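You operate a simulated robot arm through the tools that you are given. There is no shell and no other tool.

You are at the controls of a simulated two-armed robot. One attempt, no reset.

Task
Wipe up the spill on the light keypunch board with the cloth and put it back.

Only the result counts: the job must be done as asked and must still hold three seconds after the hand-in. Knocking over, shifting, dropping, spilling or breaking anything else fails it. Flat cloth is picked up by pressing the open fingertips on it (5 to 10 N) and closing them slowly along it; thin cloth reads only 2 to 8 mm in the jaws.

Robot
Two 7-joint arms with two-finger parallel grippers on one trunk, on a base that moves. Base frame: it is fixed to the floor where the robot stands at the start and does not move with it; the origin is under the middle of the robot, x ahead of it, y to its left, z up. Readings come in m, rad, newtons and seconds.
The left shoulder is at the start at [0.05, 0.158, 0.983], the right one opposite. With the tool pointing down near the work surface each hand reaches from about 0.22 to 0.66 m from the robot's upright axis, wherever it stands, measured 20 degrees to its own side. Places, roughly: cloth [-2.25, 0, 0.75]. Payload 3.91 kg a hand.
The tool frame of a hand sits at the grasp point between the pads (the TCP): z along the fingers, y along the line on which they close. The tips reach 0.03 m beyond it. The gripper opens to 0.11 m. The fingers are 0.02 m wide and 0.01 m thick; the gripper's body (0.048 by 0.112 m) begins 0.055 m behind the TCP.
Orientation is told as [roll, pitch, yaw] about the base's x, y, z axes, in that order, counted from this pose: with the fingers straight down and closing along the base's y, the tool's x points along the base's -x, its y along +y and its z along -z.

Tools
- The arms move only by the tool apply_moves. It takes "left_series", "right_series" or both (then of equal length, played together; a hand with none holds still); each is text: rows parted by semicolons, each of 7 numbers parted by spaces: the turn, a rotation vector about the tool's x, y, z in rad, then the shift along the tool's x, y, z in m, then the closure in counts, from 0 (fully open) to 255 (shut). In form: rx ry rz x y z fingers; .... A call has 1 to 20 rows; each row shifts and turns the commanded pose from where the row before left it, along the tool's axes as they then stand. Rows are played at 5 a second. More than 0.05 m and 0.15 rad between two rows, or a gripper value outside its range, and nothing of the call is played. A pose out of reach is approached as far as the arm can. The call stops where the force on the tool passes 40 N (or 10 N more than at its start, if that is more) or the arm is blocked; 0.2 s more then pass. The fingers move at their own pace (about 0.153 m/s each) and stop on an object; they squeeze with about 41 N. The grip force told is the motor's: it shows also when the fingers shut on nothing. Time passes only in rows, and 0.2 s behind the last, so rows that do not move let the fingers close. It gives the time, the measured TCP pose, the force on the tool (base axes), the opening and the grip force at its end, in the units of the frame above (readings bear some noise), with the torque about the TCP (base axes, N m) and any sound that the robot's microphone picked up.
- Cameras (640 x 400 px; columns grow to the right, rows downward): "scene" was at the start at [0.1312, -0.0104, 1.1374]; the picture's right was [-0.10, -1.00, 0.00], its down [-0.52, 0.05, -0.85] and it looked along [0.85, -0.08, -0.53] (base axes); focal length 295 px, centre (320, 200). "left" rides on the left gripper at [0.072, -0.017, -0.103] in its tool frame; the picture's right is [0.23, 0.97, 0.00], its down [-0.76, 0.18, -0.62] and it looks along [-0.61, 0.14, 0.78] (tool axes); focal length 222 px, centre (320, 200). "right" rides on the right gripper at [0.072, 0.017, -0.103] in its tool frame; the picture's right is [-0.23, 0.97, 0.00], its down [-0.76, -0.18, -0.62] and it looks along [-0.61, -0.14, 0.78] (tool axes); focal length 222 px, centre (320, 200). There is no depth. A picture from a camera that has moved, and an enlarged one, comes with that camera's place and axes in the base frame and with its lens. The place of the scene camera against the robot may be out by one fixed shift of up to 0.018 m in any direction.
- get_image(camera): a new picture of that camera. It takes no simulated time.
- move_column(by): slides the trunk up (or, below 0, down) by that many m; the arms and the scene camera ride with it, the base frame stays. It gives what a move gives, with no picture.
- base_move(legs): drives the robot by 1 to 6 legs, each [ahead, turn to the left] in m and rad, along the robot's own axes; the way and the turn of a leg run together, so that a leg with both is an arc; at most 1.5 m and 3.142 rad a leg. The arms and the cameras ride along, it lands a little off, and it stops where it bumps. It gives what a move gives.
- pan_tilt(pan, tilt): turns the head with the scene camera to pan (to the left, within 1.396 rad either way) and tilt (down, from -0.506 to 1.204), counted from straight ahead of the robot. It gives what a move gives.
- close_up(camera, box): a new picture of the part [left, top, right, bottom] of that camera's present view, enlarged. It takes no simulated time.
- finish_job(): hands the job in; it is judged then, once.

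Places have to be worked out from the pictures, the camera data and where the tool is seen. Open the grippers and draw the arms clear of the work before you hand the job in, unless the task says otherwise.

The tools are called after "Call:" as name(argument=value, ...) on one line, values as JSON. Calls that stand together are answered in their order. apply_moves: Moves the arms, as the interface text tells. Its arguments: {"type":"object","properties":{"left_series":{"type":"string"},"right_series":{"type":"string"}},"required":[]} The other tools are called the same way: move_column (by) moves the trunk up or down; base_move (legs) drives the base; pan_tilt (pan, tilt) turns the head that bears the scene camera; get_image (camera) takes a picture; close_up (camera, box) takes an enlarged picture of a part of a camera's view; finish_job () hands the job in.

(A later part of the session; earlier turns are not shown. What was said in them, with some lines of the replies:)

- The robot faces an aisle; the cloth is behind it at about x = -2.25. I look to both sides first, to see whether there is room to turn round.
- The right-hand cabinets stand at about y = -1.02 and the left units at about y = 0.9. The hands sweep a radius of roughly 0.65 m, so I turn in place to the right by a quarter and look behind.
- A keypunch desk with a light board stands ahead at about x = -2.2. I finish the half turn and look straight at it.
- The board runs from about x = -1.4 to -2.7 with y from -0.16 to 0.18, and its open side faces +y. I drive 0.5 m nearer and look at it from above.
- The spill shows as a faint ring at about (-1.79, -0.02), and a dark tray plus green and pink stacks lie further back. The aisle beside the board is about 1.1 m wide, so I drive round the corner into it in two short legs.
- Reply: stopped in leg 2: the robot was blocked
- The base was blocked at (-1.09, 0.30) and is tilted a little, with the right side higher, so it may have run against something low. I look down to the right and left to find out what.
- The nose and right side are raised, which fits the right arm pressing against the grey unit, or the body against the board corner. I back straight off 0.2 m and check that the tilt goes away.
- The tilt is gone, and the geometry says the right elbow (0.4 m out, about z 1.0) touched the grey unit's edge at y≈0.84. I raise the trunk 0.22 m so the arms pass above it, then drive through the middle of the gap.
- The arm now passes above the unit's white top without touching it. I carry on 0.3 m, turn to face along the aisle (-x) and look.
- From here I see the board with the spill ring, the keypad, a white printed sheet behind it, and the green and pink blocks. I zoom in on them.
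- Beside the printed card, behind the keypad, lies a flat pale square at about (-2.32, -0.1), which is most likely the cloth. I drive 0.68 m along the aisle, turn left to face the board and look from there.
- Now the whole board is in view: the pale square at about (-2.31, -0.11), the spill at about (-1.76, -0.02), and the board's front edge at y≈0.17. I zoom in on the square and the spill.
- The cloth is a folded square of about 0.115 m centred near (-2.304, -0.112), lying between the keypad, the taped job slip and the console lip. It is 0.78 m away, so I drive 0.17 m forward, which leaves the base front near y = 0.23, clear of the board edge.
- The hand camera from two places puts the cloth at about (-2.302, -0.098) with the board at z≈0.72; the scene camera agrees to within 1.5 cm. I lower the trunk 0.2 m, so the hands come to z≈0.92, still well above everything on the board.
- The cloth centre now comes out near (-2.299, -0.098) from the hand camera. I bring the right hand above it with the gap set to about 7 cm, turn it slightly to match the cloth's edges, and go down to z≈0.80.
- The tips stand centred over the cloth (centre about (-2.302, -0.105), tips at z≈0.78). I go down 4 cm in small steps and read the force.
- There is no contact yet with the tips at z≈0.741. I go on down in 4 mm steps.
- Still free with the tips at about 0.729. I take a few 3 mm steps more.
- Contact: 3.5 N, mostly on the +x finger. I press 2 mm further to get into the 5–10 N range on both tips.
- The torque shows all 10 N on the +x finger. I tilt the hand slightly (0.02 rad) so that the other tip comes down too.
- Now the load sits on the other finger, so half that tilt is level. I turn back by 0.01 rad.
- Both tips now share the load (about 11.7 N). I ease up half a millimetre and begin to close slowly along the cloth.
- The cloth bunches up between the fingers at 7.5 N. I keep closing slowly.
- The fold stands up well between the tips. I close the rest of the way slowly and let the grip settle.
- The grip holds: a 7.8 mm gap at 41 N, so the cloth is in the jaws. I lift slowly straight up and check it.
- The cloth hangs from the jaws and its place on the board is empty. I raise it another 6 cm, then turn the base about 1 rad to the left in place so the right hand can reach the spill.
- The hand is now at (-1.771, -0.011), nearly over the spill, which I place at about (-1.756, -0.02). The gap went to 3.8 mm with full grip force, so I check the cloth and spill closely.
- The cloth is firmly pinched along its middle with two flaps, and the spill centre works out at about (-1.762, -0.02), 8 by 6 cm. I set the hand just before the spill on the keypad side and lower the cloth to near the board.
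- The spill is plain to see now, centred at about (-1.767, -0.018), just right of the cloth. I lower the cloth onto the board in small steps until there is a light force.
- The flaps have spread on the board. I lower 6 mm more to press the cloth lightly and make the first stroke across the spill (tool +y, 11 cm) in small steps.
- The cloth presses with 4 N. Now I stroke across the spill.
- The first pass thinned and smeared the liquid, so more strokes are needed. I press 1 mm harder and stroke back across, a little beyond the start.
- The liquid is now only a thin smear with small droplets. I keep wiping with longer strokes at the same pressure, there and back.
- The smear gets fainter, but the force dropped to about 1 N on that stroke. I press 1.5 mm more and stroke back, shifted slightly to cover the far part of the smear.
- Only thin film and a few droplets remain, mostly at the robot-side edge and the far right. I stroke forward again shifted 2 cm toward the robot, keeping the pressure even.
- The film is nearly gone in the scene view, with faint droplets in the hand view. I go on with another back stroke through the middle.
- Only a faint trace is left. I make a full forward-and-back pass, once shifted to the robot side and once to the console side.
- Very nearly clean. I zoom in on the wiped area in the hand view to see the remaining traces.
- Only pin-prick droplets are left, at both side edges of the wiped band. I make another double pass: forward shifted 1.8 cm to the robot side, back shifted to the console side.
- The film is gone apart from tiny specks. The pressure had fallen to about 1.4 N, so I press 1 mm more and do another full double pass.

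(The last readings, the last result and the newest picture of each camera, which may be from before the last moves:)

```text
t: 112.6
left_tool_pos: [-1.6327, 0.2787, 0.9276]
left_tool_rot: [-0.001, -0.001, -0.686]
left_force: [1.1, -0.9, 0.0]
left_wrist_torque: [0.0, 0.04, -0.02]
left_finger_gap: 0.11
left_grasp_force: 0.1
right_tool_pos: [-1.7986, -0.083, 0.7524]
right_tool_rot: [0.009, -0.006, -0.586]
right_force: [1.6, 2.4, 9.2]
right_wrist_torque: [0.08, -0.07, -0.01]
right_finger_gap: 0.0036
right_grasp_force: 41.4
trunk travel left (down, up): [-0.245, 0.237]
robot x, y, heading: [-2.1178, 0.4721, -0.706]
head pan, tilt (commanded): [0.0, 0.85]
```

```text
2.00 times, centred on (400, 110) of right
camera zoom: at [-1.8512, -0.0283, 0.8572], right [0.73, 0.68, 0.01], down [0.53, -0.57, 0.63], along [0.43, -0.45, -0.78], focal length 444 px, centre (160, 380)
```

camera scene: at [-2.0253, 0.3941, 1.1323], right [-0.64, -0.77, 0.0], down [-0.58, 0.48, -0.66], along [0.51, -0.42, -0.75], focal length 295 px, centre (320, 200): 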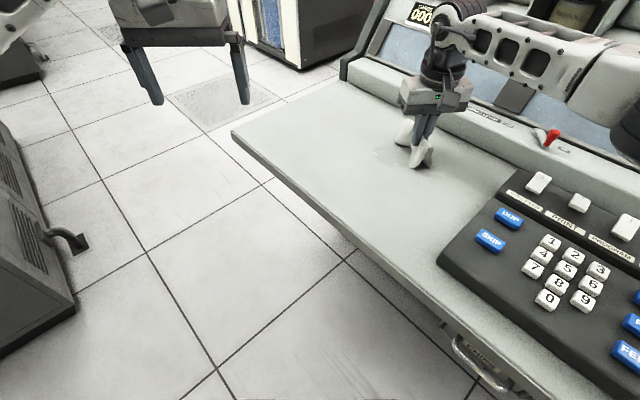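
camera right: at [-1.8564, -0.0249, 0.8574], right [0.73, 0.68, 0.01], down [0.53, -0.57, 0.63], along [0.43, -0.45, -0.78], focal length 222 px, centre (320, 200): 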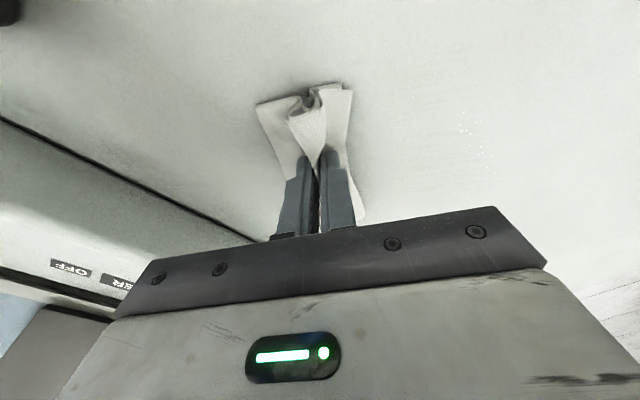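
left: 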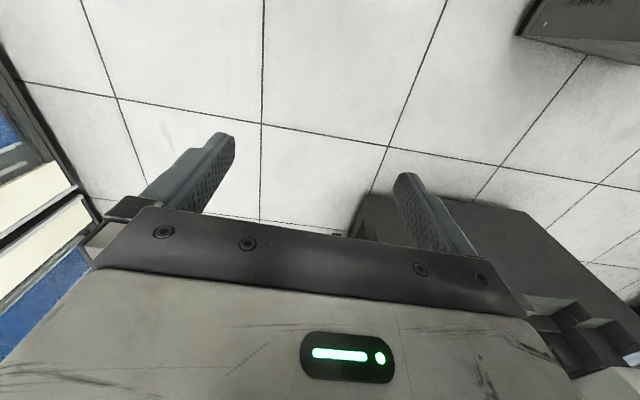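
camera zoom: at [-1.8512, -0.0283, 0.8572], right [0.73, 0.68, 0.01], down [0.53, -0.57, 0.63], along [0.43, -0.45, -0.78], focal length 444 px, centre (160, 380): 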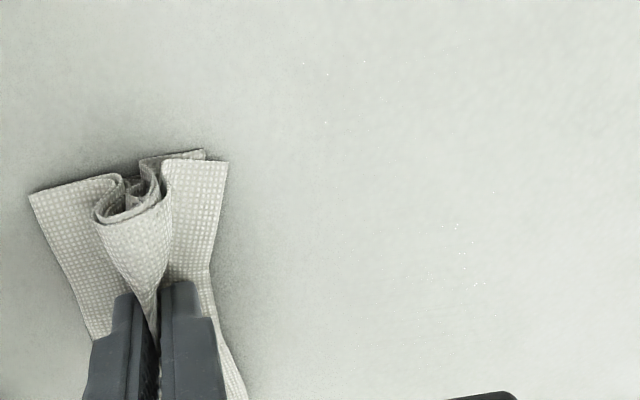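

Just a few specks remain. One more double pass at this pressure should clear them.

Call:
apply_moves(right_series="0 0 0 0.016 0 0 255; 0 0 0 0 0.0165 0.0001 255; 0 0 0 0 0.0165 0.0001 255; 0 0 0 0 0.0165 0.0001 255; 0 0 0 0 0.0165 0.0001 255; 0 0 0 0 0.0165 0.0001 255; 0 0 0 0 0.0165 0.0001 255; 0 0 0 0 0.0165 0 255; 0 0 0 0 0.0165 0 255; 0 0 0 0 0.0165 0 255; 0 0 0 -0.02 0 -0.0002 255; 0 0 0 0 -0.0165 0 255; 0 0 0 0 -0.0165 0 255; 0 0 0 0 -0.0165 0 255; 0 0 0 0 -0.0165 0 255; 0 0 0 0 -0.0165 0 255; 0 0 0 0 -0.0165 0 255; 0 0 0 0 -0.0165 0 255; 0 0 0 0 -0.0165 0 255; 0 0 0 0 -0.0165 0 255")

Call:
close_up(camera="right", box=[240, 10, 560, 210])

```text
t: 116.8
left_tool_pos: [-1.633, 0.2801, 0.9274]
left_tool_rot: [-0.004, -0.002, -0.684]
left_force: [-0.9, 0.8, -0.9]
left_wrist_torque: [-0.03, 0.0, -0.01]
left_finger_gap: 0.1101
left_grasp_force: 0.1
right_tool_pos: [-1.7975, -0.0829, 0.7524]
right_tool_rot: [0.009, -0.01, -0.592]
right_force: [3.6, 4.9, 19.9]
right_wrist_torque: [0.17, -0.16, 0.0]
right_finger_gap: 0.0039
right_grasp_force: 41.4
trunk travel left (down, up): [-0.245, 0.237]
robot x, y, heading: [-2.1157, 0.4746, -0.7]
head pan, tilt (commanded): [0.0, 0.85]
```

```text
2.00 times, centred on (400, 110) of right
camera zoom: at [-1.8495, -0.0286, 0.8566], right [0.73, 0.68, 0.01], down [0.53, -0.57, 0.63], along [0.44, -0.45, -0.78], focal length 444 px, centre (160, 380)
```

zoom: 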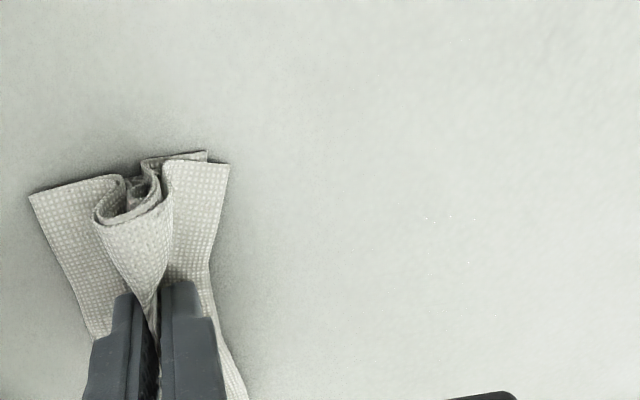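

Almost nothing is left (three specks); the press has risen to 20 N, so I ease it by 2 mm and make one last double pass.

Call:
apply_moves(right_series="0 0 0 0.008 0 -0.002 255; 0 0 0 0 0.0165 0.0001 255; 0 0 0 0 0.0165 0.0001 255; 0 0 0 0 0.0165 0.0001 255; 0 0 0 0 0.0165 0.0001 255; 0 0 0 0 0.0165 0.0001 255; 0 0 0 0 0.0165 0.0001 255; 0 0 0 0 0.0165 0 255; 0 0 0 0 0.0165 0 255; 0 0 0 0 0.0165 0 255; 0 0 0 0.01 0 -0.0004 255; 0 0 0 0 -0.0165 0 255; 0 0 0 0 -0.0165 0 255; 0 0 0 0 -0.0165 0 255; 0 0 0 0 -0.0165 0 255; 0 0 0 0 -0.0165 0 255; 0 0 0 0 -0.0165 0 255; 0 0 0 0 -0.0165 0 255; 0 0 0 0 -0.0165 0 255; 0 0 0 0 -0.0165 0 255")

Call:
close_up(camera="right", box=[240, 10, 560, 210])

Call:
close_up(camera="scene", box=[310, 60, 510, 210])

```text
t: 121.0
left_tool_pos: [-1.6334, 0.2792, 0.9266]
left_tool_rot: [-0.001, 0.0, -0.685]
left_force: [0.0, 0.5, -0.9]
left_wrist_torque: [0.03, 0.01, -0.01]
left_finger_gap: 0.11
left_grasp_force: 0.1
right_tool_pos: [-1.8111, -0.0771, 0.754]
right_tool_rot: [0.008, -0.004, -0.592]
right_force: [0.9, 0.6, 4.7]
right_wrist_torque: [0.05, -0.05, -0.03]
right_finger_gap: 0.0038
right_grasp_force: 41.3
trunk travel left (down, up): [-0.245, 0.237]
robot x, y, heading: [-2.1158, 0.4729, -0.7]
head pan, tilt (commanded): [0.0, 0.85]
```

```text
2.00 times, centred on (400, 110) of right
camera zoom: at [-1.8646, -0.022, 0.8575], right [0.73, 0.68, 0.01], down [0.53, -0.57, 0.63], along [0.43, -0.45, -0.78], focal length 444 px, centre (160, 380)
```

zoom: 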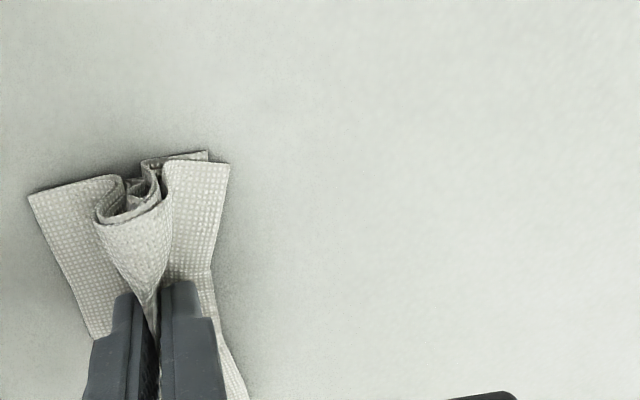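

```text
2.67 times, centred on (410, 135) of scene
camera zoom: at [-2.0255, 0.3946, 1.1324], right [-0.64, -0.77, 0.0], down [-0.57, 0.48, -0.66], along [0.51, -0.43, -0.75], focal length 787 px, centre (80, 373)
```

zoom: 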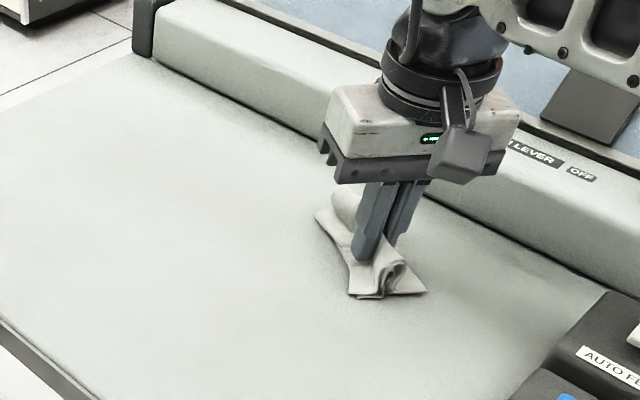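

The board looks clean in both views. I lift the cloth straight up and check the whole wiped area, also under where the hand stood.

Call:
apply_moves(right_series="0 0 0 0 0 -0.01 255; 0 0 0 0 0 -0.015 255; 0 0 0 0 0 -0.025 255; 0 0 0 0 0 -0.03 255; 0 0 0 0 0 -0.03 255; 0 0 0 0 0 -0.03 255; 0 0 0 0 0 -0.03 255; 0 0 0 0 0 -0.03 255; 0 0 0 0 0 0 255")

Call:
get_image(camera="right")

Call:
close_up(camera="scene", box=[230, 60, 550, 260])

```text
t: 123.0
left_tool_pos: [-1.6321, 0.2786, 0.9266]
left_tool_rot: [-0.001, 0.0, -0.686]
left_force: [-0.1, -0.3, 0.4]
left_wrist_torque: [0.01, 0.0, 0.01]
left_finger_gap: 0.1097
left_grasp_force: 0.1
right_tool_pos: [-1.8101, -0.0764, 0.9526]
right_tool_rot: [0.01, -0.005, -0.59]
right_force: [-0.7, 0.2, -0.1]
right_wrist_torque: [0.01, 0.01, -0.01]
right_finger_gap: 0.0036
right_grasp_force: 40.5
trunk travel left (down, up): [-0.245, 0.237]
robot x, y, heading: [-2.1206, 0.471, -0.696]
head pan, tilt (commanded): [0.0, 0.85]
```

```text
taken
camera right: at [-1.8627, -0.0218, 1.0566], right [0.73, 0.68, 0.01], down [0.53, -0.57, 0.63], along [0.43, -0.45, -0.78], focal length 222 px, centre (320, 200)
```

right: 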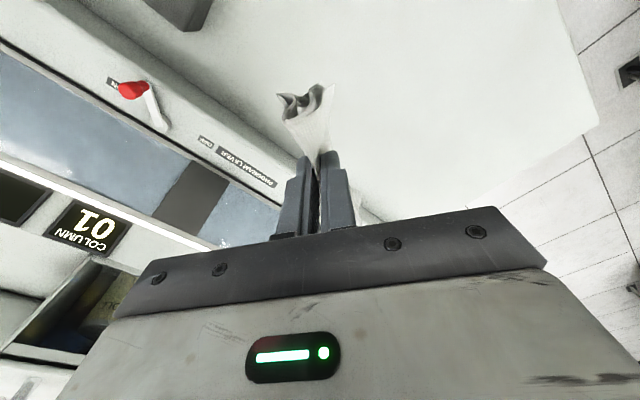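

```text
2.00 times, centred on (390, 160) of scene
camera zoom: at [-2.0254, 0.3942, 1.1323], right [-0.64, -0.77, 0.0], down [-0.57, 0.48, -0.66], along [0.51, -0.42, -0.75], focal length 590 px, centre (180, 280)
```

zoom: 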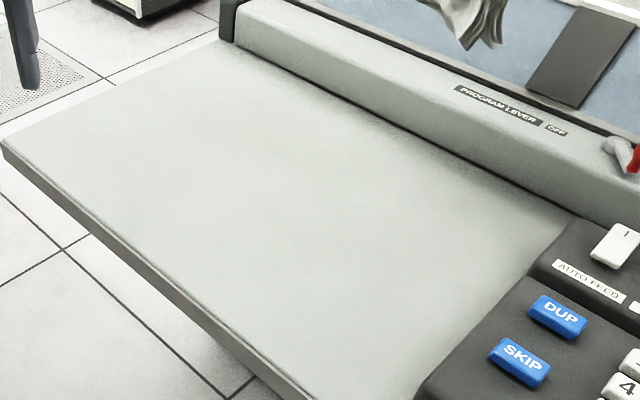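

The board is clean and dry in both views. I draw the hand 4 cm toward the robot to stay clear of the console, then turn the base back to its former heading to bring the cloth home.

Call:
apply_moves(right_series="0 0 0 0.02 0 -0.01 255; 0 0 0 0.02 0 -0.01 255; 0 0 0 0 0 0 255")

Call:
base_move(legs=[[0, -0.932]])

Call:
get_image(camera="scene")

Call:
get_image(camera="right")

```text
t: 123.8
left_tool_pos: [-1.6325, 0.2788, 0.9265]
left_tool_rot: [0.0, 0.001, -0.685]
left_force: [-0.2, -0.4, 0.0]
left_wrist_torque: [0.0, 0.01, 0.01]
left_finger_gap: 0.1101
left_grasp_force: 0.1
right_tool_pos: [-1.845, -0.0552, 0.9736]
right_tool_rot: [0.009, -0.005, -0.59]
right_force: [0.3, -0.3, -0.8]
right_wrist_torque: [0.02, -0.03, 0.02]
right_finger_gap: 0.0037
right_grasp_force: 41.1
trunk travel left (down, up): [-0.245, 0.237]
robot x, y, heading: [-2.1157, 0.4749, -0.699]
head pan, tilt (commanded): [0.0, 0.85]
```

```text
t: 126.6
left_tool_pos: [-1.9836, -0.0331, 0.9262]
left_tool_rot: [0.0, 0.0, -1.617]
left_force: [1.1, 0.1, -0.3]
left_wrist_torque: [0.02, 0.0, 0.0]
left_finger_gap: 0.1097
left_grasp_force: 0.0
right_tool_pos: [-2.3784, -0.0616, 0.974]
right_tool_rot: [0.01, -0.006, -1.525]
right_force: [0.0, 0.5, -0.5]
right_wrist_torque: [0.02, 0.02, 0.06]
right_finger_gap: 0.0037
right_grasp_force: 40.8
trunk travel left (down, up): [-0.245, 0.237]
robot x, y, heading: [-2.1151, 0.4774, -1.633]
head pan, tilt (commanded): [0.0, 0.85]
```

```text
taken
camera scene: at [-2.1232, 0.3522, 1.1323], right [-1.0, 0.06, 0.0], down [0.05, 0.75, -0.66], along [-0.04, -0.66, -0.75], focal length 295 px, centre (320, 200)
```

scene: 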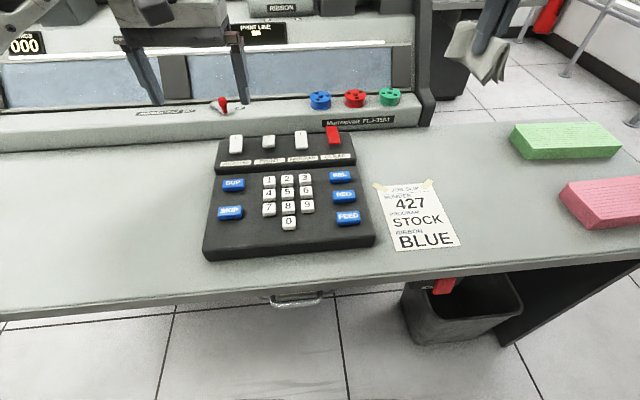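

```text
taken
camera right: at [-2.3674, 0.014, 1.0777], right [0.98, -0.18, 0.01], down [-0.15, -0.77, 0.63], along [-0.11, -0.62, -0.78], focal length 222 px, centre (320, 200)
```

right: 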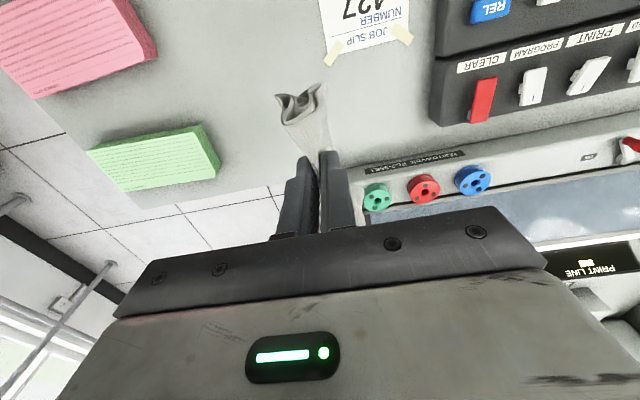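

The hand is back with the cloth at (-2.378, -0.062), and everything on the board is in place. I move it above the cloth's old place (-2.2995, -0.098) and lower to just above the board.

Call:
apply_moves(right_series="0 0 0 -0.013 0.026 0 255; 0 0 0 -0.013 0.026 0 255; 0 0 0 -0.014 0.0251 0 255; 0 0 0 0 0 0.03 255; 0 0 0 0 0 0.03 255; 0 0 0 0 0 0.03 255; 0 0 0 0 0 0.03 255; 0 0 0 0 0 0.02 255; 0 0 0 0 0 0.02 255; 0 0 0 0 0 0.02 255; 0 0 0 0 0 0.01 255; 0 0 0 0 0 0 255")

Call:
close_up(camera="right", box=[160, 10, 480, 210])

Call:
get_image(camera="scene")

```text
t: 129.2
left_tool_pos: [-1.9834, -0.0333, 0.9265]
left_tool_rot: [0.0, -0.001, -1.618]
left_force: [0.0, 0.1, -0.2]
left_wrist_torque: [-0.03, -0.03, -0.02]
left_finger_gap: 0.1102
left_grasp_force: 0.1
right_tool_pos: [-2.2982, -0.0963, 0.7837]
right_tool_rot: [0.01, -0.004, -1.522]
right_force: [-0.8, -0.7, -0.7]
right_wrist_torque: [0.04, -0.03, 0.04]
right_finger_gap: 0.0036
right_grasp_force: 40.7
trunk travel left (down, up): [-0.245, 0.237]
robot x, y, heading: [-2.1179, 0.4678, -1.628]
head pan, tilt (commanded): [0.0, 0.85]
```

```text
2.00 times, centred on (320, 110) of right
camera zoom: at [-2.287, -0.0229, 0.8885], right [0.98, -0.18, 0.01], down [-0.15, -0.77, 0.63], along [-0.11, -0.62, -0.78], focal length 444 px, centre (320, 380)
```

zoom: 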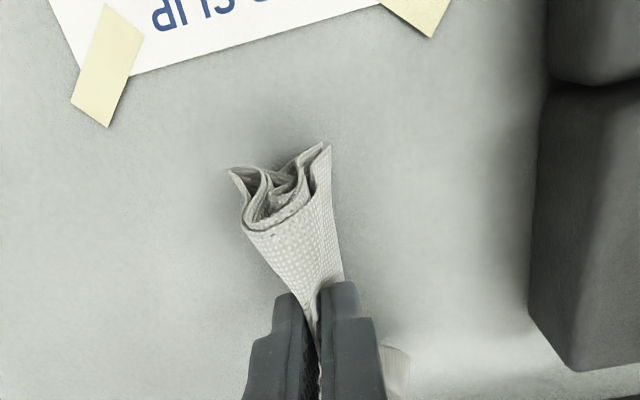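

```text
taken
camera scene: at [-2.1231, 0.3522, 1.1323], right [-1.0, 0.06, 0.0], down [0.05, 0.75, -0.66], along [-0.04, -0.66, -0.75], focal length 295 px, centre (320, 200)
```

scene: 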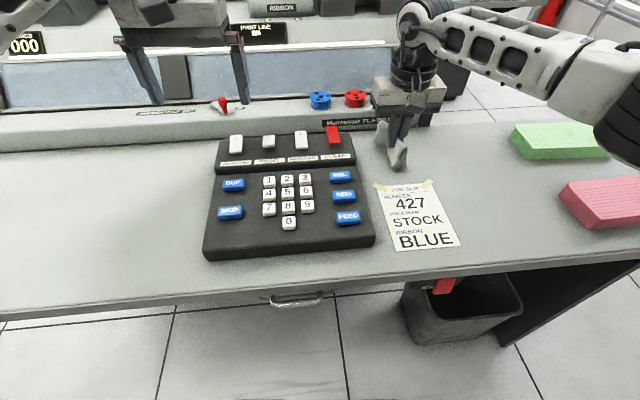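

The cloth hangs right over its old place. I lower it slowly onto the board until it presses lightly.

Call:
apply_moves(right_series="0 0 0 0 0 0.006 255; 0 0 0 0 0 0.006 255; 0 0 0 0 0 0.005 255; 0 0 0 0 0 0.004 255; 0 0 0 0 0 0.004 255; 0 0 0 0 0 0.003 255; 0 0 0 0 0 0.002 255; 0 0 0 0 0 0 255")

Call:
close_up(camera="right", box=[160, 10, 480, 210])

```text
t: 131.0
left_tool_pos: [-1.9831, -0.0324, 0.9277]
left_tool_rot: [-0.002, 0.002, -1.618]
left_force: [0.3, -0.9, 0.2]
left_wrist_torque: [0.0, 0.02, 0.01]
left_finger_gap: 0.11
left_grasp_force: 0.0
right_tool_pos: [-2.2968, -0.0993, 0.7544]
right_tool_rot: [0.009, -0.008, -1.522]
right_force: [-0.5, -1.8, 10.6]
right_wrist_torque: [-0.06, 0.12, 0.08]
right_finger_gap: 0.0039
right_grasp_force: 41.4
trunk travel left (down, up): [-0.245, 0.237]
robot x, y, heading: [-2.1189, 0.4726, -1.636]
head pan, tilt (commanded): [0.0, 0.85]
```

```text
2.00 times, centred on (320, 110) of right
camera zoom: at [-2.2856, -0.0236, 0.8586], right [0.98, -0.18, 0.01], down [-0.15, -0.77, 0.63], along [-0.11, -0.62, -0.78], focal length 444 px, centre (320, 380)
```

zoom: 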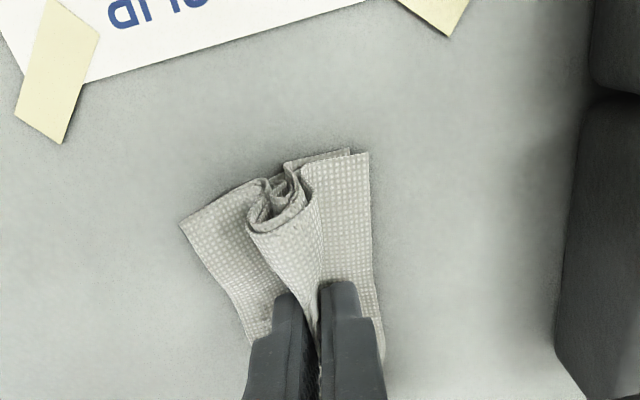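

The cloth is spread at its place with 10.6 N. I ease a little and open the fingers slowly while pressing, so the tips drag the bunched cloth flat again.

Call:
apply_moves(right_series="0 0 0 0 0 -0.0006 248; 0 0 0 0 0 0 240; 0 0 0 0 0 0 232; 0 0 0 0 0 0 224; 0 0 0 0 0 0 216; 0 0 0 0 0 0 208; 0 0 0 0 0 0 200; 0 0 0 0 0 0 192; 0 0 0 0 0 0 184; 0 0 0 0 0 0 176")

Call:
close_up(camera="right", box=[160, 10, 480, 210])

```text
t: 133.2
left_tool_pos: [-1.9832, -0.0332, 0.9266]
left_tool_rot: [-0.001, 0.0, -1.619]
left_force: [0.3, 0.6, 0.6]
left_wrist_torque: [0.0, -0.01, 0.02]
left_finger_gap: 0.1102
left_grasp_force: 0.1
right_tool_pos: [-2.298, -0.0976, 0.7559]
right_tool_rot: [0.008, -0.007, -1.524]
right_force: [0.9, -0.3, 3.5]
right_wrist_torque: [0.01, 0.06, 0.01]
right_finger_gap: 0.0334
right_grasp_force: 0.1
trunk travel left (down, up): [-0.245, 0.237]
robot x, y, heading: [-2.1141, 0.4715, -1.629]
head pan, tilt (commanded): [0.0, 0.85]
```

```text
2.00 times, centred on (320, 110) of right
camera zoom: at [-2.2857, -0.0234, 0.8587], right [0.98, -0.18, 0.01], down [-0.15, -0.77, 0.63], along [-0.11, -0.62, -0.78], focal length 444 px, centre (320, 380)
```

zoom: 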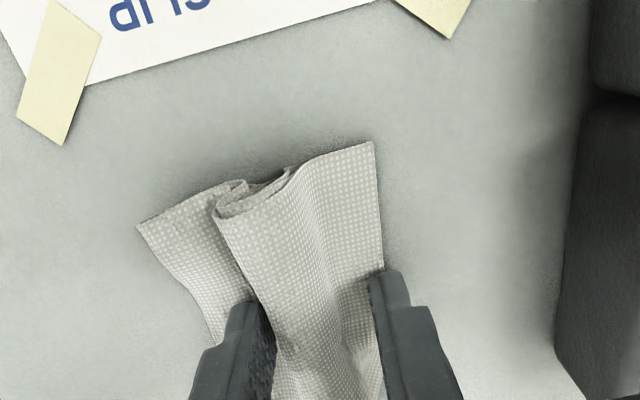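

The cloth is unfolding well. I press slightly more and keep opening slowly.

Call:
apply_moves(right_series="0 0 0 0 0 0.0008 170; 0 0 0 0 0 0 162; 0 0 0 0 0 0 154; 0 0 0 0 0 0 146; 0 0 0 0 0 0 138; 0 0 0 0 0 0 130; 0 0 0 0 0 0 122; 0 0 0 0 0 0 114; 0 0 0 0 0 0 106; 0 0 0 0 0 0 98; 0 0 0 0 0 0 90")

Call:
close_up(camera="right", box=[160, 10, 480, 210])

```text
t: 135.6
left_tool_pos: [-1.9834, -0.032, 0.9271]
left_tool_rot: [-0.001, 0.0, -1.616]
left_force: [0.0, -0.1, 0.1]
left_wrist_torque: [-0.04, 0.01, -0.02]
left_finger_gap: 0.1099
left_grasp_force: 0.0
right_tool_pos: [-2.2963, -0.0987, 0.7549]
right_tool_rot: [0.008, -0.004, -1.524]
right_force: [0.9, -0.4, 3.2]
right_wrist_torque: [-0.02, 0.15, 0.02]
right_finger_gap: 0.071
right_grasp_force: 0.0
trunk travel left (down, up): [-0.245, 0.237]
robot x, y, heading: [-2.1151, 0.4726, -1.634]
head pan, tilt (commanded): [0.0, 0.85]
```

```text
2.00 times, centred on (320, 110) of right
camera zoom: at [-2.2858, -0.023, 0.8584], right [0.98, -0.18, 0.01], down [-0.15, -0.77, 0.63], along [-0.11, -0.62, -0.78], focal length 444 px, centre (320, 380)
```

zoom: 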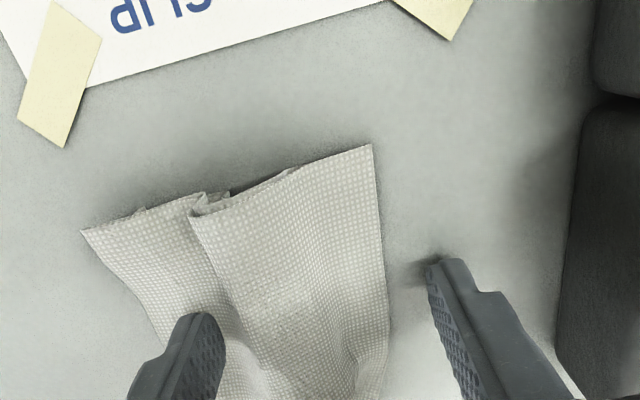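

The cloth lies nearly flat again; its front edge spans x -2.367 to -2.276, within about 1.5 cm of before. I lift the hand clear and look at it.

Call:
apply_moves(right_series="0 0 0 0 0 -0.005 90; 0 0 0 0 0 -0.01 90; 0 0 0 0 0 -0.02 90; 0 0 0 0 0 -0.03 90; 0 0 0 0 0 0 90")

Call:
get_image(camera="right")

Call:
close_up(camera="scene", box=[310, 110, 470, 260])

```text
t: 136.8
left_tool_pos: [-1.9834, -0.0334, 0.9267]
left_tool_rot: [0.001, 0.0, -1.618]
left_force: [0.0, -0.6, -1.0]
left_wrist_torque: [0.0, 0.01, 0.01]
left_finger_gap: 0.1098
left_grasp_force: 0.1
right_tool_pos: [-2.2968, -0.0965, 0.8198]
right_tool_rot: [0.008, -0.006, -1.523]
right_force: [-0.5, -0.6, -0.2]
right_wrist_torque: [0.0, -0.01, 0.02]
right_finger_gap: 0.0712
right_grasp_force: 0.0
trunk travel left (down, up): [-0.245, 0.237]
robot x, y, heading: [-2.1161, 0.4703, -1.629]
head pan, tilt (commanded): [0.0, 0.85]
```

```text
taken
camera right: at [-2.2854, -0.0223, 0.9236], right [0.98, -0.18, 0.01], down [-0.15, -0.77, 0.63], along [-0.11, -0.62, -0.78], focal length 222 px, centre (320, 200)
```

right: 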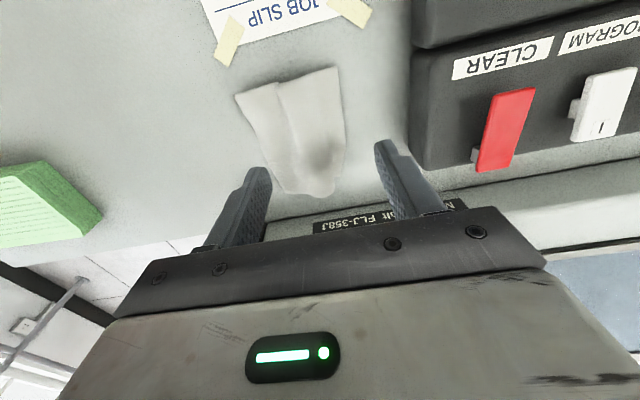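

```text
2.67 times, centred on (390, 185) of scene
camera zoom: at [-2.1231, 0.3523, 1.1323], right [-1.0, 0.06, 0.0], down [0.05, 0.75, -0.66], along [-0.04, -0.66, -0.75], focal length 787 px, centre (133, 240)
```

zoom: 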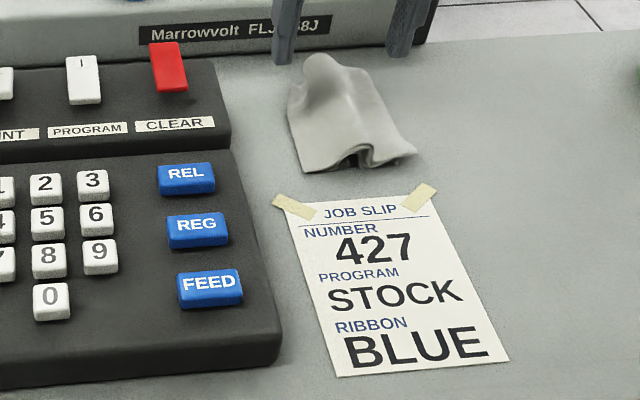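

The cloth is at its place, with its left edge exactly where it was, but the right half is still bunched by about 3 cm. I set the tips with a 3 cm gap over the fold, so that one can hold the left part while the other draws the right flap out.

Call:
apply_moves(right_series="0 0 0 -0.009 -0.0065 0 140; 0 0 0 -0.009 -0.0065 0 185; 0 0 0 0 0 0.015 185; 0 0 0 0 0 0.015 185; 0 0 0 0 0 0.012 185; 0 0 0 0 0 0.008 185; 0 0 0 0 0 0.006 185; 0 0 0 0 0 0.004 185; 0 0 0 0 0 0.003 185; 0 0 0 0 0 0 185")

Call:
close_up(camera="right", box=[160, 10, 480, 210])

```text
t: 139.0
left_tool_pos: [-1.9829, -0.0325, 0.9262]
left_tool_rot: [-0.002, 0.001, -1.618]
left_force: [0.4, 0.4, 0.1]
left_wrist_torque: [-0.02, -0.01, 0.02]
left_finger_gap: 0.11
left_grasp_force: 0.1
right_tool_pos: [-2.311, -0.1155, 0.7572]
right_tool_rot: [0.009, -0.005, -1.524]
right_force: [0.5, 0.0, 0.9]
right_wrist_torque: [-0.02, -0.03, 0.0]
right_finger_gap: 0.0305
right_grasp_force: 0.3
trunk travel left (down, up): [-0.245, 0.237]
robot x, y, heading: [-2.1167, 0.4711, -1.631]
head pan, tilt (commanded): [0.0, 0.85]
```

```text
2.00 times, centred on (320, 110) of right
camera zoom: at [-2.2988, -0.0408, 0.861], right [0.98, -0.18, 0.01], down [-0.15, -0.77, 0.63], along [-0.11, -0.62, -0.78], focal length 444 px, centre (320, 380)
```

zoom: 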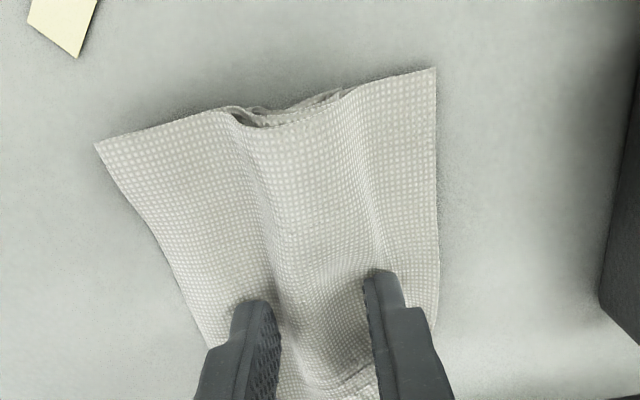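

The fold sits neatly between the tips. I press lightly and open slowly while shifting half as fast toward +x, so the left tip stays put and the right tip draws its flap out.

Call:
apply_moves(right_series="0 0 0 0 0 0.0025 185; 0 0 0 0 0 0.0008 185; 0 0 0 0 0.0017 0 177; 0 0 0 0 0.0017 0 169; 0 0 0 0 0.0017 0 161; 0 0 0 0 0.0017 0 153; 0 0 0 0 0.0017 0 145; 0 0 0 0 0.0017 0 137")

Call:
close_up(camera="right", box=[160, 10, 480, 210])

```text
t: 140.8
left_tool_pos: [-1.9834, -0.0313, 0.9264]
left_tool_rot: [0.0, -0.001, -1.618]
left_force: [0.5, 0.2, 0.2]
left_wrist_torque: [-0.02, -0.01, 0.01]
left_finger_gap: 0.1102
left_grasp_force: 0.1
right_tool_pos: [-2.2999, -0.1138, 0.7535]
right_tool_rot: [0.01, -0.005, -1.524]
right_force: [-1.1, -0.1, 5.5]
right_wrist_torque: [-0.01, 0.18, 0.03]
right_finger_gap: 0.0513
right_grasp_force: 0.7
trunk travel left (down, up): [-0.245, 0.237]
robot x, y, heading: [-2.1157, 0.4751, -1.63]
head pan, tilt (commanded): [0.0, 0.85]
```

```text
2.00 times, centred on (320, 110) of right
camera zoom: at [-2.2883, -0.0407, 0.8576], right [0.98, -0.18, 0.01], down [-0.15, -0.77, 0.63], along [-0.11, -0.62, -0.78], focal length 444 px, centre (320, 380)
```

zoom: 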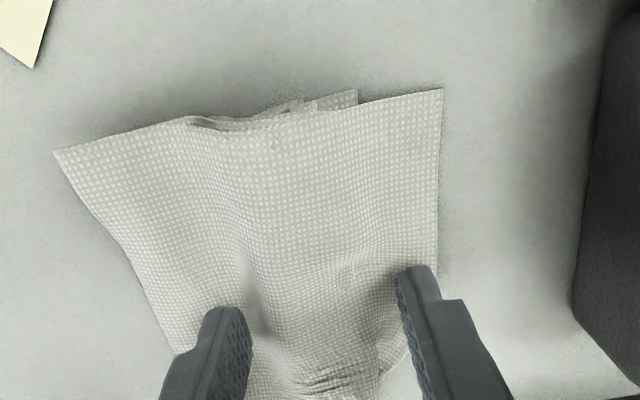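

The cloth is flattening well. I continue a few rows further and then look.

Call:
apply_moves(right_series="0.004 0 0 0 0.0017 0.0003 129; 0.004 0 0 0 0.0017 0 121; 0 0 0 0 0.0017 0 113; 0 0 0 0 0.0017 0 105; 0 0 0 0 0 0 105")

Call:
close_up(camera="right", box=[160, 10, 480, 210])

```text
t: 142.0
left_tool_pos: [-1.9838, -0.0325, 0.9265]
left_tool_rot: [0.0, 0.0, -1.617]
left_force: [0.0, 0.6, -0.2]
left_wrist_torque: [0.01, 0.02, 0.01]
left_finger_gap: 0.1102
left_grasp_force: 0.1
right_tool_pos: [-2.2931, -0.116, 0.7528]
right_tool_rot: [0.0, -0.006, -1.524]
right_force: [0.0, 1.1, 6.1]
right_wrist_torque: [0.04, 0.3, -0.03]
right_finger_gap: 0.0646
right_grasp_force: 0.0
trunk travel left (down, up): [-0.245, 0.237]
robot x, y, heading: [-2.1151, 0.4684, -1.63]
head pan, tilt (commanded): [0.0, 0.85]
```

```text
2.00 times, centred on (320, 110) of right
camera zoom: at [-2.2816, -0.0407, 0.857], right [0.98, -0.18, 0.0], down [-0.14, -0.77, 0.63], along [-0.11, -0.62, -0.78], focal length 444 px, centre (320, 380)
```

zoom: 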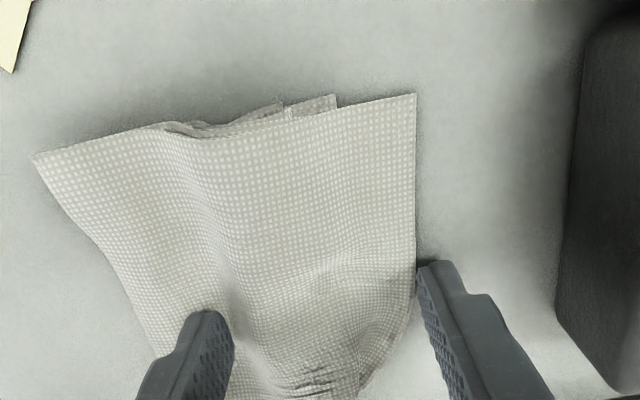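

The right tip has come off the edge and the cloth is largely flat. I lift clear and look again.

Call:
apply_moves(right_series="0 0 0 0 0 -0.005 105; 0 0 0 0 0 -0.01 105; 0 0 0 0 0 -0.02 105; 0 0 0 0 0 -0.03 105; 0 0 0 0 0 0 105")

Call:
close_up(camera="right", box=[160, 10, 480, 210])

Call:
close_up(camera="scene", box=[310, 110, 470, 260])

```text
t: 143.2
left_tool_pos: [-1.983, -0.0321, 0.9276]
left_tool_rot: [0.001, 0.001, -1.616]
left_force: [0.7, 0.1, 0.3]
left_wrist_torque: [0.0, 0.02, 0.0]
left_finger_gap: 0.1103
left_grasp_force: 0.0
right_tool_pos: [-2.2936, -0.1164, 0.8176]
right_tool_rot: [-0.001, -0.006, -1.524]
right_force: [0.3, 0.1, 0.6]
right_wrist_torque: [0.0, -0.02, 0.03]
right_finger_gap: 0.0646
right_grasp_force: 0.1
trunk travel left (down, up): [-0.245, 0.237]
robot x, y, heading: [-2.1205, 0.4708, -1.633]
head pan, tilt (commanded): [0.0, 0.85]
```

```text
2.00 times, centred on (320, 110) of right
camera zoom: at [-2.2802, -0.0415, 0.922], right [0.98, -0.18, 0.0], down [-0.14, -0.77, 0.63], along [-0.11, -0.62, -0.78], focal length 444 px, centre (320, 380)
```

zoom: 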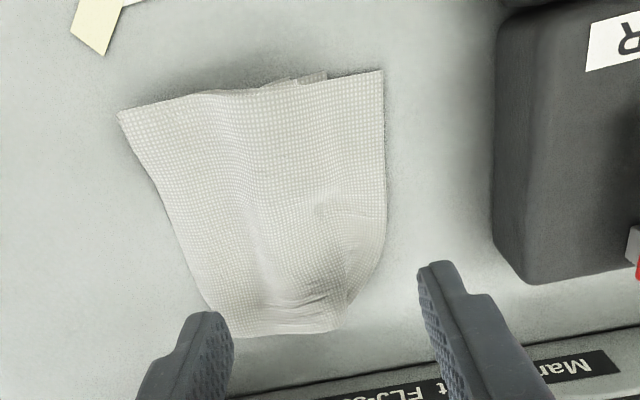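

```text
2.67 times, centred on (390, 185) of scene
camera zoom: at [-2.1231, 0.3523, 1.1323], right [-1.0, 0.06, 0.0], down [0.05, 0.75, -0.66], along [-0.04, -0.66, -0.75], focal length 787 px, centre (133, 240)
```

zoom: 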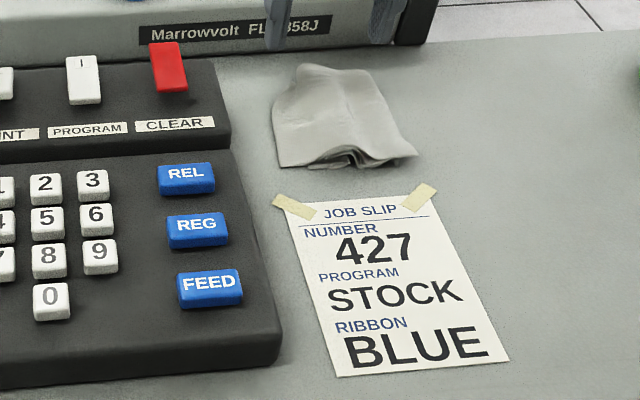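

The cloth lies almost flat with its centre at about (-2.315, -0.109), about 1.3 cm from where it started, and touches neither the slip nor the keypad. I raise the right hand, open it fully and draw both hands back toward the robot.

Call:
apply_moves(right_series="0 0 0 0 0 -0.03 105; 0 0 0 0 0 -0.03 90; 0 0 0 0 0 -0.03 60; 0 0 0 0 0 -0.03 30; 0 0 0 0 0 -0.02 0; 0 0 0 0.03 0 0 0; 0 0 0 0.03 0 0 0; 0 0 0 0.03 0 0 0; 0 0 0 0.03 0 0 0; 0 0 0 0 0 0 0", left_series="0 0 0 0 0 -0.01 0; 0 0 0 0 0 -0.01 0; 0 0 0 0 0 0 0; 0 0 0 0 0 0 0; 0 0 0 0 0 0 0; 0 0 0 0.03 0 0 0; 0 0 0 0.03 0 0 0; 0 0 0 0.03 0 0 0; 0 0 0 0.03 0 0 0; 0 0 0 0 0 0 0")

Call:
base_move(legs=[[-0.14, 0]])

Call:
get_image(camera="scene")

Call:
close_up(camera="scene", box=[60, 60, 300, 210])

Call:
close_up(camera="scene", box=[290, 80, 470, 230])

```text
t: 145.4
left_tool_pos: [-1.9782, 0.0834, 0.9477]
left_tool_rot: [0.0, 0.002, -1.617]
left_force: [0.5, 0.3, -0.5]
left_wrist_torque: [-0.03, -0.01, 0.02]
left_finger_gap: 0.1102
left_grasp_force: 0.0
right_tool_pos: [-2.2987, 0.006, 0.9557]
right_tool_rot: [0.002, -0.004, -1.524]
right_force: [0.5, 0.2, 0.1]
right_wrist_torque: [0.01, 0.0, 0.0]
right_finger_gap: 0.1102
right_grasp_force: 0.1
trunk travel left (down, up): [-0.245, 0.237]
robot x, y, heading: [-2.1186, 0.4713, -1.627]
head pan, tilt (commanded): [0.0, 0.85]
```

```text
t: 146.8
left_tool_pos: [-1.9713, 0.2198, 0.9466]
left_tool_rot: [0.0, -0.001, -1.618]
left_force: [-0.2, -0.1, 0.7]
left_wrist_torque: [0.01, 0.03, 0.0]
left_finger_gap: 0.11
left_grasp_force: 0.0
right_tool_pos: [-2.2903, 0.1424, 0.9554]
right_tool_rot: [0.0, -0.004, -1.521]
right_force: [-0.8, -1.0, 0.5]
right_wrist_torque: [-0.02, 0.01, -0.03]
right_finger_gap: 0.1102
right_grasp_force: 0.0
trunk travel left (down, up): [-0.245, 0.237]
robot x, y, heading: [-2.1096, 0.6082, -1.632]
head pan, tilt (commanded): [0.0, 0.85]
```

```text
taken
camera scene: at [-2.1147, 0.4886, 1.1323], right [-1.0, 0.06, 0.0], down [0.05, 0.75, -0.66], along [-0.04, -0.66, -0.75], focal length 295 px, centre (320, 200)
```

scene: 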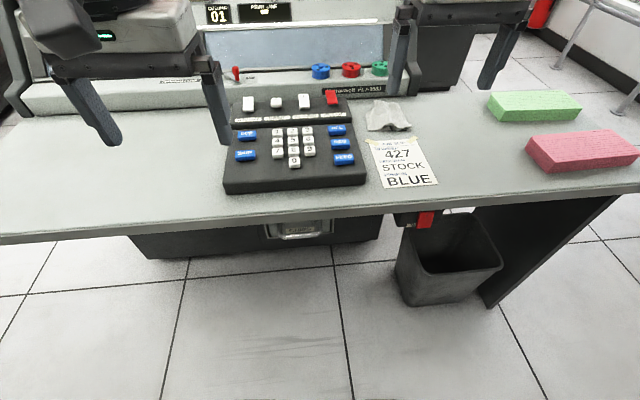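

```text
2.67 times, centred on (180, 135) of scene
camera zoom: at [-2.1147, 0.4886, 1.1323], right [-1.0, 0.06, 0.0], down [0.05, 0.75, -0.66], along [-0.04, -0.66, -0.75], focal length 787 px, centre (693, 373)
```

zoom: 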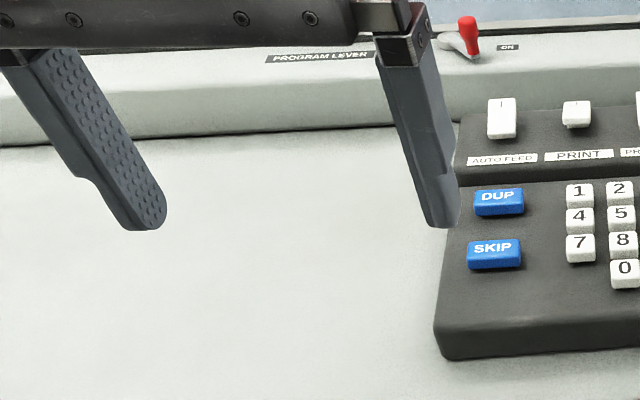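

```text
2.67 times, centred on (380, 155) of scene
camera zoom: at [-2.1147, 0.4886, 1.1323], right [-1.0, 0.06, 0.0], down [0.05, 0.75, -0.66], along [-0.04, -0.66, -0.75], focal length 787 px, centre (160, 320)
```

zoom: 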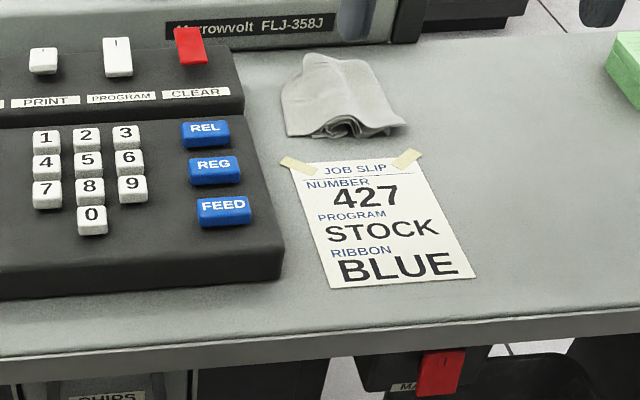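

Both arms are clear and everything on the board stands where it was. I raise the trunk for a last view from above of the wiped area and the cloth.

Call:
move_column(by=0.2)

Call:
get_image(camera="scene")

Call:
close_up(camera="scene", box=[300, 110, 460, 230])

Call:
close_up(camera="scene", box=[80, 120, 280, 260])

```text
t: 148.9
left_tool_pos: [-1.9701, 0.2195, 1.1477]
left_tool_rot: [-0.001, 0.0, -1.619]
left_force: [0.8, 0.1, 0.4]
left_wrist_torque: [0.02, 0.0, 0.0]
left_finger_gap: 0.1099
left_grasp_force: 0.1
right_tool_pos: [-2.2906, 0.1417, 1.1554]
right_tool_rot: [0.001, -0.007, -1.522]
right_force: [0.7, -0.2, 0.5]
right_wrist_torque: [-0.03, 0.01, -0.01]
right_finger_gap: 0.1097
right_grasp_force: 0.0
trunk travel left (down, up): [-0.445, 0.037]
robot x, y, heading: [-2.1116, 0.6096, -1.634]
head pan, tilt (commanded): [0.0, 0.85]
```

```text
taken
camera scene: at [-2.1147, 0.4884, 1.3322], right [-1.0, 0.06, 0.0], down [0.05, 0.75, -0.66], along [-0.04, -0.66, -0.75], focal length 295 px, centre (320, 200)
```

scene: 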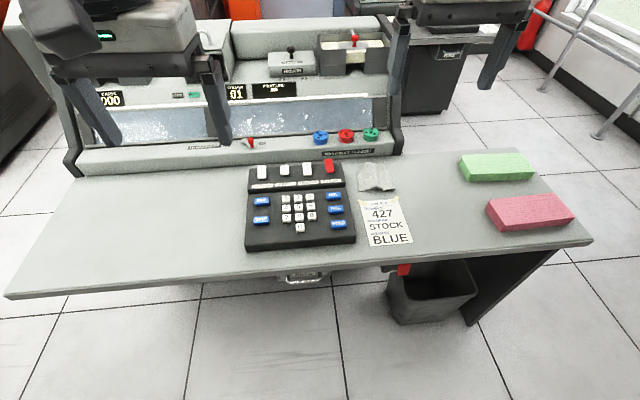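

```text
3.33 times, centred on (380, 170) of scene
camera zoom: at [-2.1147, 0.4884, 1.3322], right [-1.0, 0.06, 0.0], down [0.05, 0.75, -0.66], along [-0.04, -0.66, -0.75], focal length 984 px, centre (120, 300)
```

zoom: 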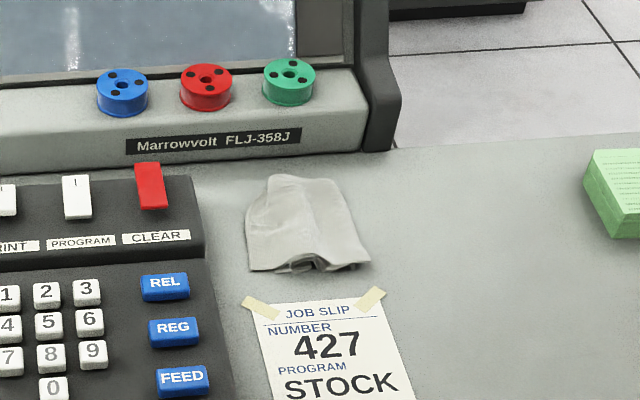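

```text
2.86 times, centred on (180, 190) of scene
camera zoom: at [-2.1147, 0.4884, 1.3322], right [-1.0, 0.06, 0.0], down [0.05, 0.75, -0.66], along [-0.04, -0.66, -0.75], focal length 844 px, centre (720, 229)
```

zoom: 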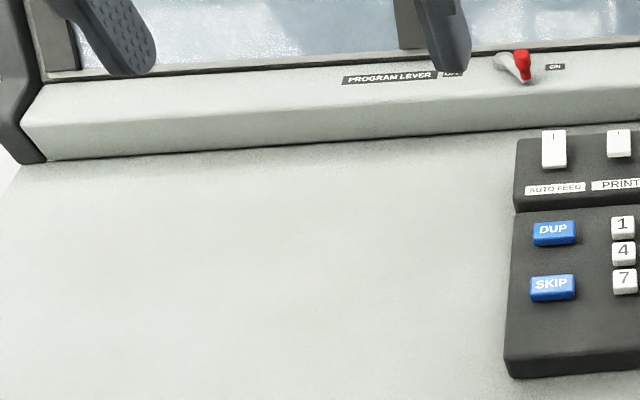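

The board is spotless, the cloth lies at its old place beside the keypad, the slip and all else are undisturbed, and both hands are open and clear. I hand the job in.

Call:
finish_job()

```text
The job is handed in.
```

I wiped the spill off the light keypunch board and put the cloth back where it came from. The final views show the board clean with no film or droplets left.

- **Cloth:** it lies beside the keypad, about 1.3 cm from where it started. It is nearly flat, but a slight fold remains along its front edge.
- **Other objects:** the keypad, job slip, coloured blocks and bin look undisturbed in the last pictures. Both grippers are open and clear of the board.
- **Bump on the way in:** while I was driving into the aisle, the base was blocked, and I think the right elbow touched the grey unit next to the aisle. I backed off at once and went round with the arms raised. Nothing seemed to have moved, though I did not check that unit again afterwards.
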